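You operate a simulated robot arm through the tools that you are given. There is no shell and no other tool. Be economical: measure what you need, move in short steps, check, and stop when the job is done.

You run a simulated robot arm. Do the job below in one go: nothing can be reset, and whatever is moved stays where it is left.

## Task
Put one of the lidded cups from the valve mat on the loom mat.
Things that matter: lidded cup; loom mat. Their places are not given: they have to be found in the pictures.

Only the result counts: the job must be done as asked and must still hold three seconds after the hand-in. Knocking over, shifting, dropping, spilling or breaking anything else fails it.

## Robot
A 7-joint arm with a two-finger parallel gripper, fixed in place. Base frame: the origin is at the foot of the arm, x ahead of it, y to its left, z up; the work surface is at about z = 770. Units: mm, degrees, N and s.
With the tool pointing down near the work surface it reaches from about 220 to 680 mm from the base axis. Its first joint turns from -66.0 to 66.0 degrees. Payload 2.4 kg.
Tool frame: the origin (TCP) lies between the finger pads and is the grasp point; the fingertips stand 30 mm ahead of it; z points along the fingers, y is the line along which they close. Largest opening 94 mm; finger width 28, thickness 10; the body of the gripper, 50 by 96 mm, starts 55 mm behind the TCP.
Orientation is that of the tool frame in the base frame, as a unit quaternion [x, y, z, w]. With the fingers straight down and closing along the base's y, the tool's x points along the base's -x, its y along +y and its z along -z.

## Interface
- The arm moves only by the tool apply_moves. Its argument "targets" is a list of rows, each a list of 5 numbers: the finger opening in mm, from 0 to 94, then the shift along the base's x, y, z in mm, then the turn about the base's z in degrees. In form: [[hand, x, y, z, yaw], ...]. A call has 1 to 8 rows; each row is the pose to reach, as a shift and turn from the pose commanded when the call began. A row lasts 0.2 s, in which the tool goes at most 50 mm and 8.6 degrees; a call with a longer step from one row to the next is refused whole, and so is a gripper value outside its range. A pose out of reach is approached as far as the arm can. The call stops where the force on the tool passes 40 N (or 10 N more than at its start, if that is more) or the arm is blocked; 0.2 s more then pass. The fingers move at their own pace (about 153 mm/s each) and stop on an object; they squeeze with about 40 N. The grip force told is the motor's: it shows also when the fingers shut on nothing. Time passes only in rows, and 0.2 s behind the last, so rows that repeat a pose let the fingers close. The reply holds the time, the measured pose of the TCP, the force on the tool along the base axes, the opening and the grip force, in the units named above and with some noise, and new pictures: "show" is both (left out), scene, wrist or none.
- Cameras (640 x 400 px; columns grow to the right, rows downward): "scene" is fixed at [24.3, 468.9, 1434.2]; the picture's right is [-0.86, -0.51, 0.00], its down [-0.33, 0.57, -0.75] and it looks along [0.38, -0.65, -0.66] (base axes); focal length 301 px, centre (320, 200). "wrist" rides on the gripper at [-37, 0, -58] in the tool frame; the picture's right is [0.00, -1.00, 0.00], its down [0.97, 0.00, -0.24] and it looks along [0.24, 0.00, 0.97] (tool axes); focal length 218 px, centre (320, 200).
- probe_pixels(camera, pixels): there is no depth. For up to 12 entries [column, row, z] of the newest picture of that camera ("zoom" is the newest enlarged one), the place [x, y] in the base frame at which the ray of that pixel passes the height z, good to about 2 mm. The clock stands still meanwhile.
- inspect(camera, box): a new picture of the part [left, top, right, bottom] of that camera's present view, enlarged. The clock stands still meanwhile.
- hand_in(): hands the job in; it is judged then, once.

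Go step by step. Measure first, check grasps and placings, and put right what went wrong. The budget is 60 turns and 120 pictures, counting those below and the enlarged ones. Unless the task says otherwise, let go and move clear before handing in, and close with one line.

The tools are called after "Request:" as a command line: name --pt "numbers of a row" for each row, then --argument value for the rest, lists and objects as JSON in quotes. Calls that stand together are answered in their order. apply_moves: Moves the arm, as the interface text tells. Its arguments: {"type":"object","properties":{"targets":{"type":"array","items":{"type":"array","items":{"type":"number"}}},"show":{"type":"string","enum":["both","scene","wrist","none"]}},"required":["targets"]} The other tools are called the same way: probe_pixels (camera, pixels) gives the place at which the rays of pixels pass given heights; inspect (camera, box) takes an enlarged picture of a part of a camera's view; hand_in () hands the job in.

At the start:

```text
clock: 0.0
ee_pos: [448.0, -56.7, 1070.9]
tcp_rot: [0.0, 1.0, 0.001, 0.001]
wrist_force: [-0.3, 0.6, 0.6]
gripper_width: 94.1
finger_force: 0.1
```

scene: 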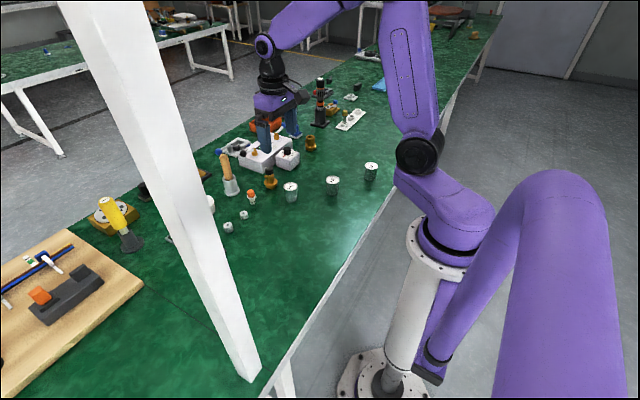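
wrist: 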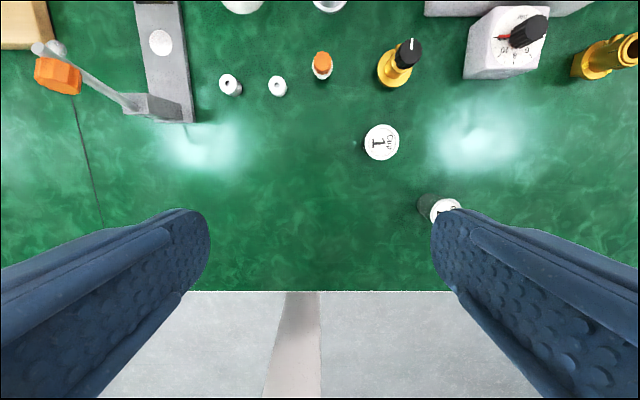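

The scene shows three lidded cups around (290,190), (332,184) and (371,171), but I can't make out any mats yet. I'll enlarge the work area to look for them.

Request:
inspect --camera "scene" --box '[200, 120, 400, 245]'

Request:
inspect --camera "scene" --box '[300, 60, 420, 135]'

Request:
inspect --camera "scene" --box '[0, 160, 260, 322]'

Request:
inspect --camera "wrist" --box '[320, 0, 640, 230]'

```text
3.20 times, centred on (300, 182) of scene
```

zoom: 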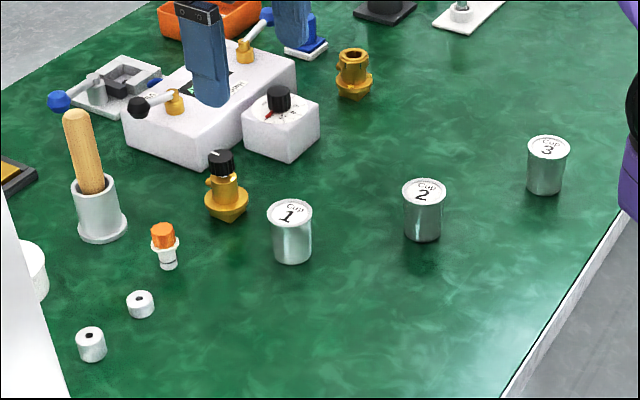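

```text
5.33 times, centred on (360, 98) of scene
```

zoom: 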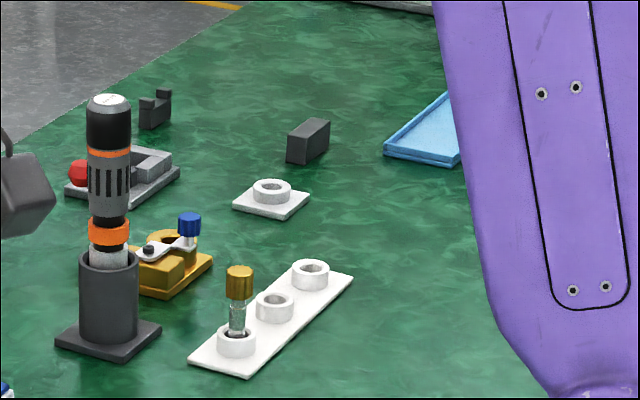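

```text
2.46 times, centred on (130, 241) of scene
```

zoom: 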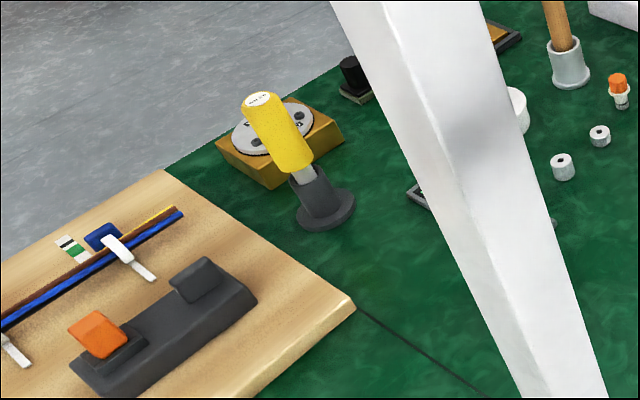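

```text
1.74 times, centred on (480, 115) of wrist
```

zoom: 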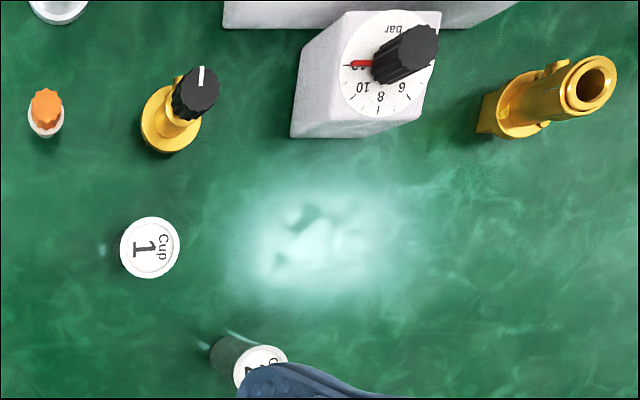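

The wrist view shows a seam in the green surface near (75,95)-(100,225), with the wooden wire-loom board beyond it. I'll measure the seam, board and cups to find where each area begins and ends.

Request:
probe_pixels --camera "scene" --pixels '[[146, 283, 770], [195, 318, 770], [290, 203, 770], [332, 194, 770], [371, 180, 770], [290, 187, 810], [332, 179, 810], [371, 166, 810], [65, 230, 770], [265, 390, 770], [420, 150, 770], [352, 120, 770]]'

Request:
probe_pixels --camera "wrist" --pixels '[[75, 95, 770], [100, 225, 770], [381, 142, 810], [381, 142, 770], [442, 209, 810], [320, 290, 770], [48, 48, 770], [420, 200, 770]]'

Request:
inspect --camera "scene" --box '[0, 220, 280, 395]'

```text
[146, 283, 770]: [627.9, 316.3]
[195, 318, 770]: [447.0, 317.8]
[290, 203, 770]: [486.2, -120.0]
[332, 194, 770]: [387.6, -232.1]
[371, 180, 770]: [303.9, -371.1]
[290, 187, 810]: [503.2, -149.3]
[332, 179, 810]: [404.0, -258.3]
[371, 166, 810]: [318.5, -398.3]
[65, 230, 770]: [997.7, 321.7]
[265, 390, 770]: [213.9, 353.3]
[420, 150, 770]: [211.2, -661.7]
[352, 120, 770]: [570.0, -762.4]
```

```text
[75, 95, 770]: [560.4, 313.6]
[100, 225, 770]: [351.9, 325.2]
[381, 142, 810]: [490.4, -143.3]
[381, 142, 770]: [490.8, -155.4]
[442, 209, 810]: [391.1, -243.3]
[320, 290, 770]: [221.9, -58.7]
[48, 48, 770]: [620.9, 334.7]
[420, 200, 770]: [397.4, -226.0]
```

```text
2.29 times, centred on (140, 308) of scene
```

zoom: 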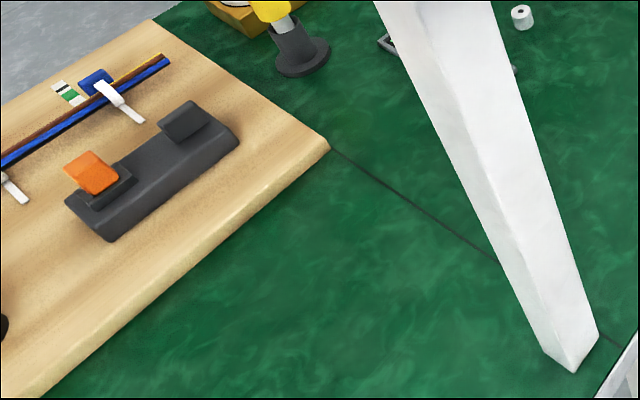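

The seam runs at y≈318. The loom board sits beyond it, so the loom mat is the green area at y>318, with its free part at x<620. The cups stand on the valve side, and Cup 2 near (395,-245) has the most room around it, so I'll move above it to measure.

Request:
apply_moves --pt "94 -10 -37 -24 0" --pt "94 -20 -74 -48 0" --pt "94 -30 -111 -72 0" --pt "94 -40 -148 -96 0" --pt "94 -50 -185 -120 0" --pt "94 -50 -185 -120 0"

```text
clock: 1.4
ee_pos: [399.8, -238.4, 951.0]
tcp_rot: [-0.001, 1.0, 0.0, -0.001]
wrist_force: [0.1, 0.9, 0.2]
gripper_width: 93.9
finger_force: 0.0
```

scene: 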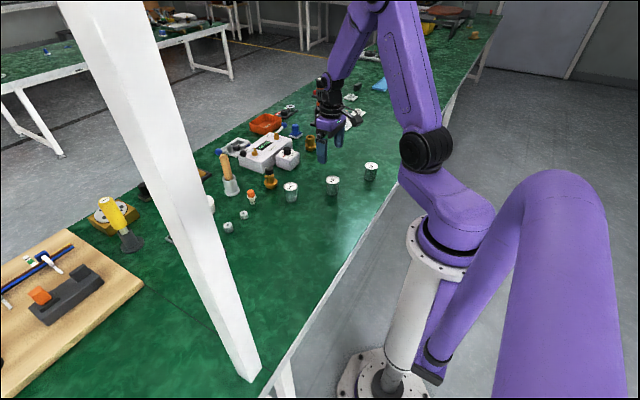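
wrist: 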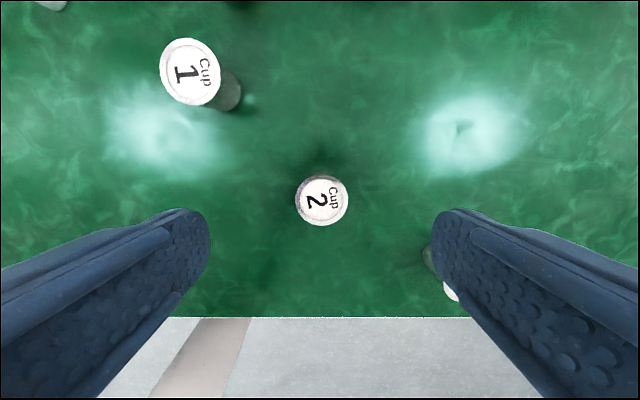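

Cup 2 is in the wrist view at about (324,201), with clear space around it. I'll match the two cameras to get its lid height and centre.

Request:
probe_pixels --camera "wrist" --pixels '[[324, 201, 810], [324, 201, 825], [324, 201, 840], [299, 201, 825], [349, 201, 825], [324, 177, 825], [324, 226, 825], [308, 180, 770]]'

Request:
inspect --camera "scene" --box '[300, 165, 364, 205]'

```text
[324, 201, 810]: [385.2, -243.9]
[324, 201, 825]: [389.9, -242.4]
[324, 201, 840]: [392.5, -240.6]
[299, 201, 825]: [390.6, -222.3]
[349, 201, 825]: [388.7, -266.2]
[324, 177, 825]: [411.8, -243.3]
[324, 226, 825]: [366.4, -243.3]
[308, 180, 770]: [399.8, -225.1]
```

```text
10.00 times, centred on (332, 185) of scene
```

zoom: 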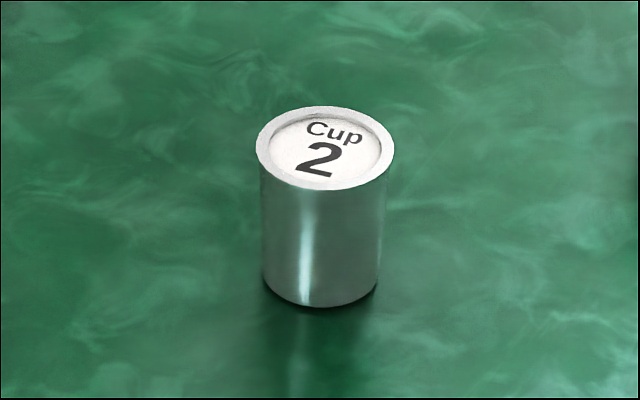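

The zoom puts the lid centre at (325,147) and the base centre at about (320,267). I'll probe both.

Request:
probe_pixels --camera "zoom" --pixels '[[325, 147, 815], [325, 147, 825], [325, 147, 835], [320, 267, 770], [320, 306, 770], [257, 147, 825], [394, 147, 825]]'

```text
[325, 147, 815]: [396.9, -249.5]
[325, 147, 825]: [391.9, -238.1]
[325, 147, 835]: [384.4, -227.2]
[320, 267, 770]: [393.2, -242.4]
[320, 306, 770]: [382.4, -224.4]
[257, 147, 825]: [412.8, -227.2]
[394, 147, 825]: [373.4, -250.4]
```

The camera matches agree: Cup 2 is centred at about (391,-242), its top is near z=822 and it is about 45 mm wide. I'll come down around it with the fingers open and stop above the mat.

Request:
apply_moves --pt "94 -7 0 -30 0" --pt "94 -7 0 -65 0" --pt "94 -7 0 -100 0" --pt "94 -7 0 -125 0" --pt "94 -7 0 -142 0" --pt "94 -7 0 -142 0"

```text
clock: 2.8
ee_pos: [392.7, -241.0, 807.4]
tcp_rot: [0.0, 1.0, 0.0, 0.0]
wrist_force: [0.2, -1.2, 0.3]
gripper_width: 93.8
finger_force: 0.0
```

scene: 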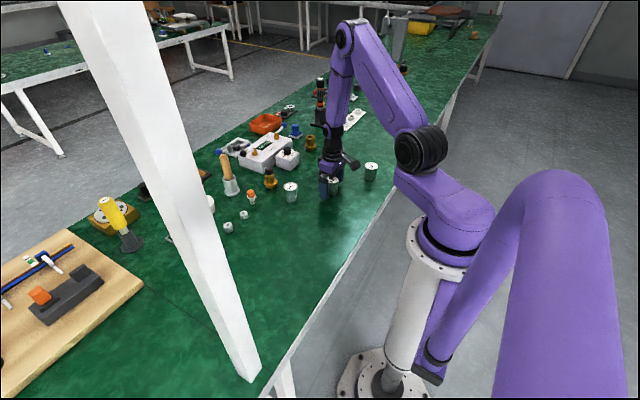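
wrist: 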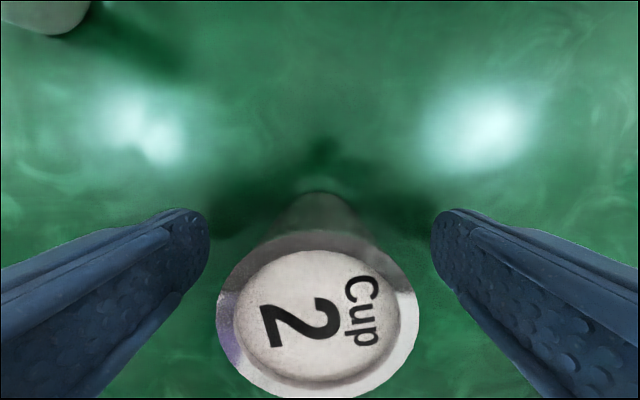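

The cup lid is between the fingers, centred near column 320. I'll close on it and then lift a little to check the grip.

Request:
apply_moves --pt "30 0 0 0 0" --pt "30 0 0 0 0" --pt "30 0 0 0 0" --pt "30 0 0 0 0" --pt "30 0 0 10 0" --pt "30 0 0 30 0" --pt "30 0 0 30 0"

```text
clock: 4.4
ee_pos: [391.4, -242.2, 837.2]
tcp_rot: [0.0, 1.0, -0.001, 0.0]
wrist_force: [-0.2, -1.1, -1.8]
gripper_width: 43.6
finger_force: 39.9
```

scene: 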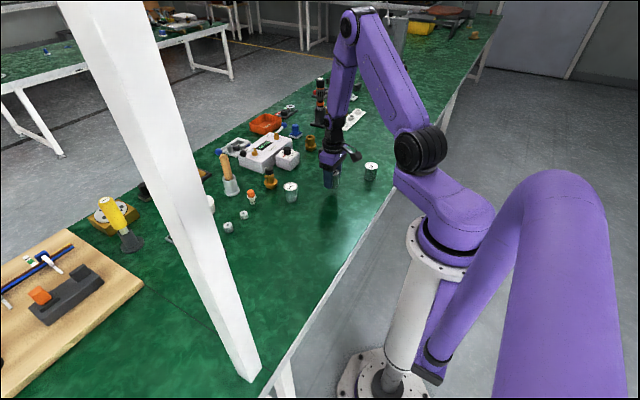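
wrist: 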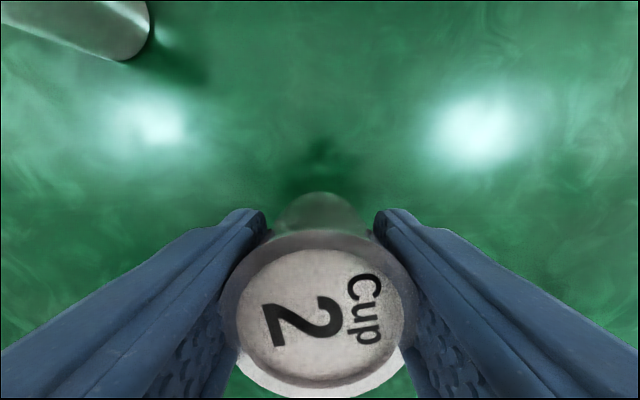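

Cup 2 is gripped at 43.6 mm with 40 N and has come up with the gripper. I'll raise it well above everything before moving across.

Request:
apply_moves --pt "30 0 0 30 0" --pt "30 0 0 70 0" --pt "30 0 0 110 0" --pt "30 0 0 150 0" --pt "30 0 0 190 0" --pt "30 0 0 215 0" --pt "30 0 0 223 0" --show "scene"

Request:
apply_moves --pt "30 5 20 0 0" --pt "30 13 60 0 0" --pt "30 21 100 0 0" --pt "30 29 140 0 0" --pt "30 37 180 0 0" --pt "30 45 220 0 0" --pt "30 50 245 0 0" --pt "30 50 250 0 0" --show "both"

```text
clock: 6.0
ee_pos: [391.1, -241.2, 1060.5]
tcp_rot: [0.0, 1.0, 0.0, 0.0]
wrist_force: [0.9, 0.6, -2.0]
gripper_width: 43.1
finger_force: 39.6
```

scene: 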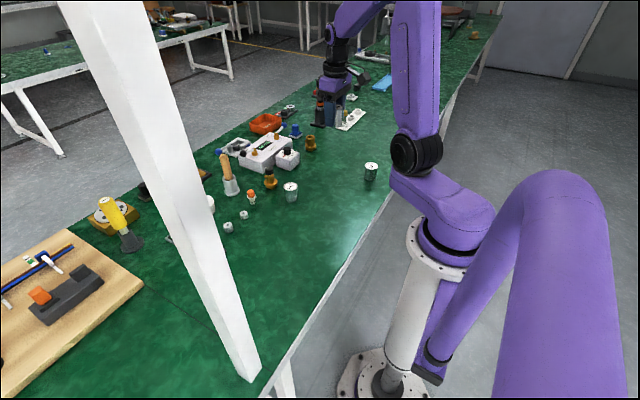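

```text
clock: 7.8
ee_pos: [441.8, 8.6, 1061.9]
tcp_rot: [-0.001, 1.0, 0.0, 0.001]
wrist_force: [-0.6, -0.4, -0.6]
gripper_width: 43.4
finger_force: 39.7
```

scene: 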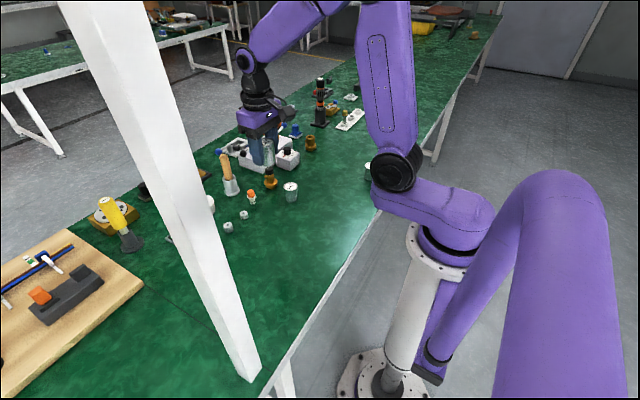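
wrist: 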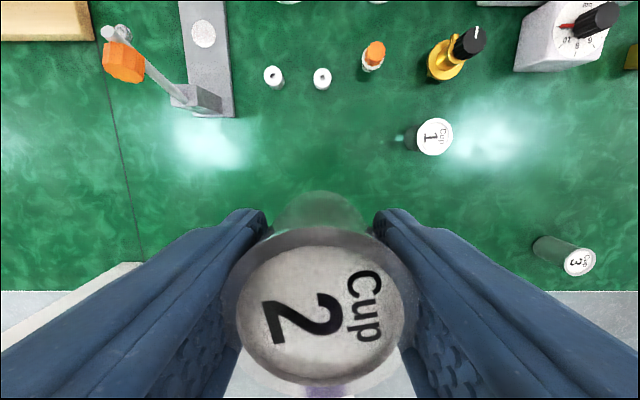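

The cup is still held. The white post shows at the wrist's lower left near (135,265), so I'll locate its foot before going further left.

Request:
probe_pixels --camera "wrist" --pixels '[[140, 264, 770], [95, 278, 770], [3, 330, 770], [90, 40, 770], [120, 150, 770], [125, 62, 870], [3, 40, 770]]'

Request:
probe_pixels --camera "scene" --pixels '[[250, 382, 770], [262, 368, 770], [237, 376, 770], [226, 363, 770], [245, 345, 870], [105, 205, 870]]'

Request:
inspect --camera "wrist" --box '[0, 0, 256, 400]'

```text
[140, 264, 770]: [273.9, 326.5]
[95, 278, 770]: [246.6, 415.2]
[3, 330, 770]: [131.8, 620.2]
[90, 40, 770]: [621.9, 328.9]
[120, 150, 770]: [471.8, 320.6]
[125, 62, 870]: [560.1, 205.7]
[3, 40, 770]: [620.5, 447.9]
```

```text
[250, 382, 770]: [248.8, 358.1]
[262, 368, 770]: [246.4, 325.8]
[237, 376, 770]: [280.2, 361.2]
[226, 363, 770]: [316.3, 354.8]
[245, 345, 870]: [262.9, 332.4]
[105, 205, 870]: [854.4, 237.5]
```

```text
1.00 times, centred on (128, 200) of wrist
```

zoom: 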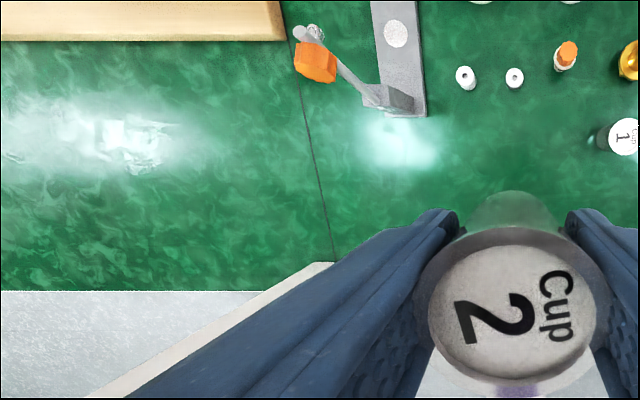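

The post's foot covers about x 245-280, y 326-361, and the board's front edge is at x≈621. I'll aim for (540,370): that leaves good margins to the seam and board and keeps the arm about 130 mm from the post's axis.

Request:
apply_moves --pt "30 8 20 0 0" --pt "30 20 55 0 0" --pt "30 32 92 0 0" --pt "30 44 130 0 0" --pt "30 56 168 0 0" --pt "30 66 200 0 0" --pt "30 72 215 0 0" --pt "30 72 215 0 0"

```text
clock: 9.6
ee_pos: [516.4, 221.5, 1062.5]
tcp_rot: [0.0, 1.0, 0.001, 0.0]
wrist_force: [0.9, 0.5, -1.6]
gripper_width: 43.1
finger_force: 40.4
```

scene: 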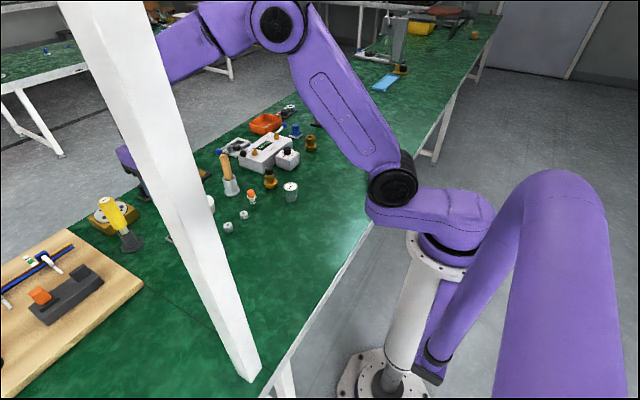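
wrist: 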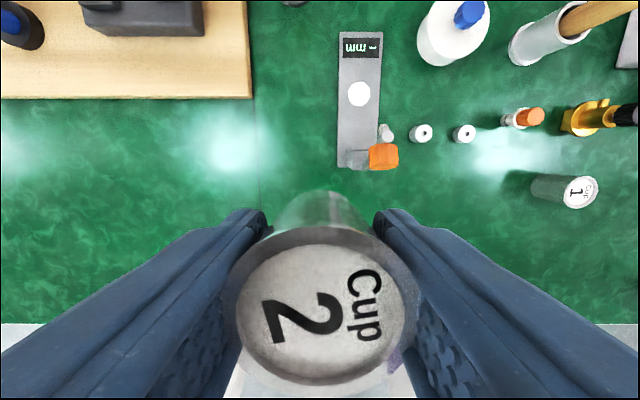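

The way is clear, and the loom mat's free area is to the left at about (130,200) in the wrist view. I'll move the rest of the way across.

Request:
apply_moves --pt "30 4 20 0 0" --pt "30 10 50 0 0" --pt "30 16 82 0 0" --pt "30 22 114 0 0" --pt "30 26 138 0 0" --pt "30 27 147 0 0" --pt "30 27 147 0 0"

```text
clock: 11.2
ee_pos: [539.8, 372.0, 1060.6]
tcp_rot: [0.0, 1.0, 0.0, 0.0]
wrist_force: [-0.1, 0.0, -0.4]
gripper_width: 43.1
finger_force: 40.0
```

scene: 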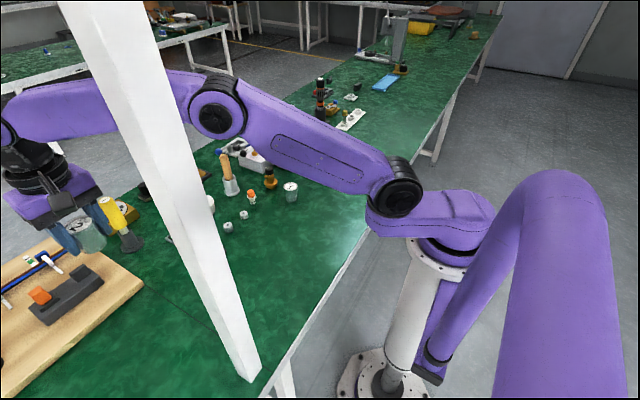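
wrist: 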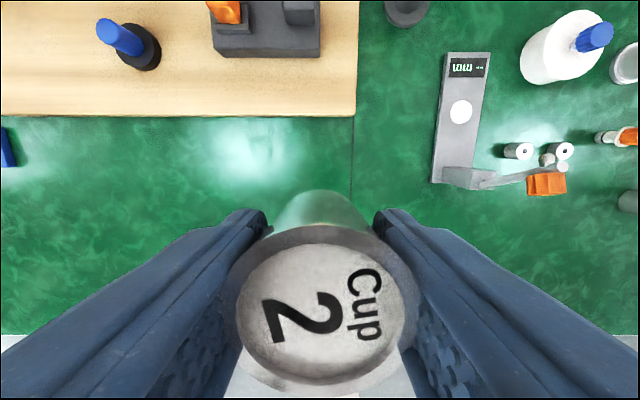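

The cup is held at (540,372). The seam at wrist (352,150) is right of it and the mat below is empty. I'll lower it in stages.

Request:
apply_moves --pt "30 0 0 -25 0" --pt "30 0 0 -65 0" --pt "30 0 0 -105 0" --pt "30 0 0 -145 0" --pt "30 0 0 -180 0" --pt "30 0 0 -210 0" --pt "30 0 0 -230 0" --pt "30 0 0 -235 0"

Request:
probe_pixels --camera "wrist" --pixels '[[352, 150, 770], [180, 60, 770]]'

```text
clock: 13.0
ee_pos: [540.1, 371.1, 825.9]
tcp_rot: [-0.001, 1.0, 0.0, -0.001]
wrist_force: [-0.3, 0.6, -1.3]
gripper_width: 43.2
finger_force: 40.5
```

scene: 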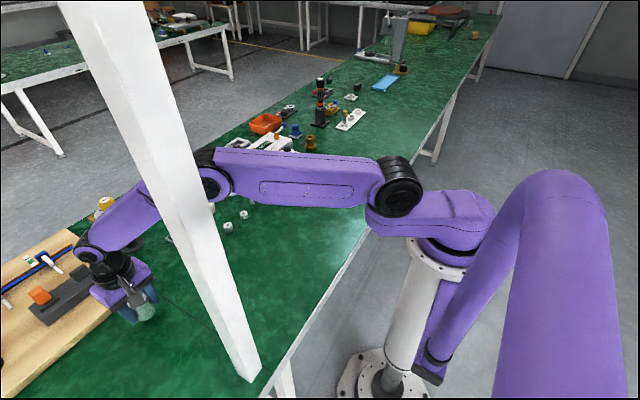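
wrist: 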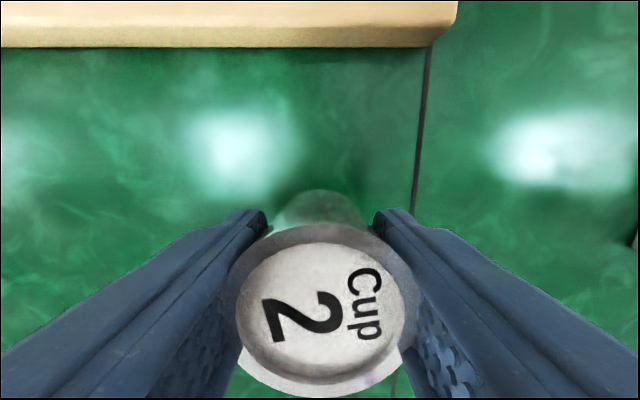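

```text
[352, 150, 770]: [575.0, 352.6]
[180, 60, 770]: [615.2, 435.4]
```

The bottom of the cup is about 18 mm above the mat, and its edge is nearly 30 mm left of the seam at column 415. I'll ease it down to contact.

Request:
apply_moves --pt "30 0 0 -8 0" --pt "30 0 0 -14 0" --pt "30 0 0 -17 0" --pt "30 0 0 -18 0" --pt "30 0 0 -18 0" --show "scene"

Request:
inspect --camera "scene" --box '[80, 240, 208, 320]'

```text
clock: 14.2
ee_pos: [540.6, 370.6, 808.6]
tcp_rot: [0.0, 1.0, 0.0, 0.0]
wrist_force: [-4.0, -1.5, 5.3]
gripper_width: 42.6
finger_force: 40.0
```

scene: 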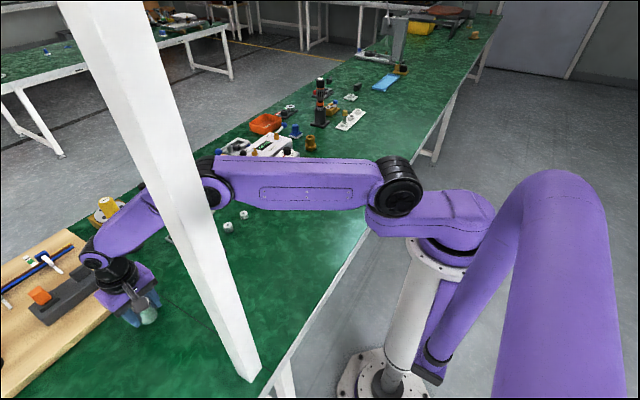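

```text
5.00 times, centred on (144, 280) of scene
```

zoom: 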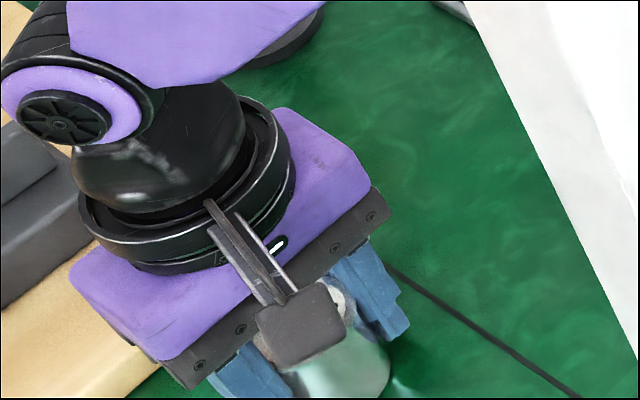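

The upward force of about 5-7 N shows the cup touching the mat. I'll open the fingers, hold, and lift straight up.

Request:
apply_moves --pt "60 0 0 0 0" --pt "90 0 0 0 0" --pt "90 0 0 0 0" --pt "90 0 0 20 0" --pt "90 0 0 60 0" --pt "90 0 0 105 0" --pt "90 0 0 150 0" --pt "90 0 0 170 0"

```text
clock: 16.0
ee_pos: [538.7, 371.7, 977.9]
tcp_rot: [-0.001, 1.0, 0.0, -0.001]
wrist_force: [1.1, 0.1, 0.3]
gripper_width: 90.1
finger_force: 0.1
```

scene: 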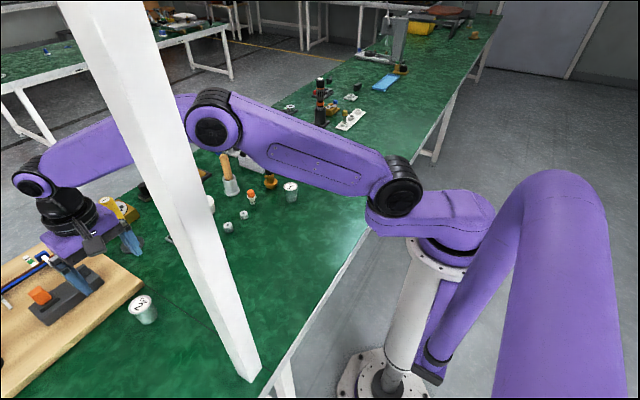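
wrist: 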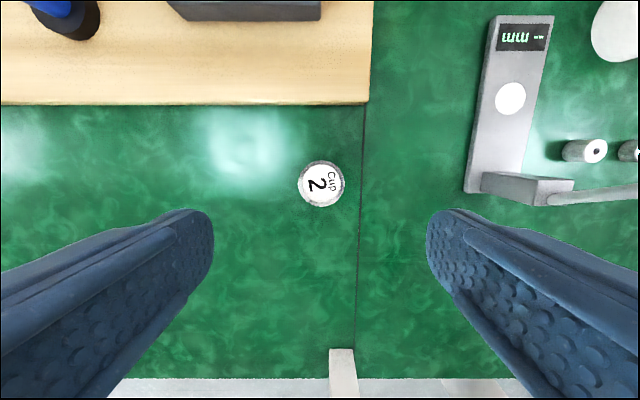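

Cup 2 stands upright at wrist (321,184), left of the seam at column 360 and clear of the board. The gripper is open and well above it, and nothing else was disturbed, so I'm handing in.

Request:
hand_in

```text
The job is handed in.
```

I moved Cup 2 from the valve mat to the loom mat and handed the job in. It stands upright at about (540, 371), with the gripper open and clear. I found no label on the mats, so I took the loom mat to be the green area beyond the seam, where the wire-loom board sits.
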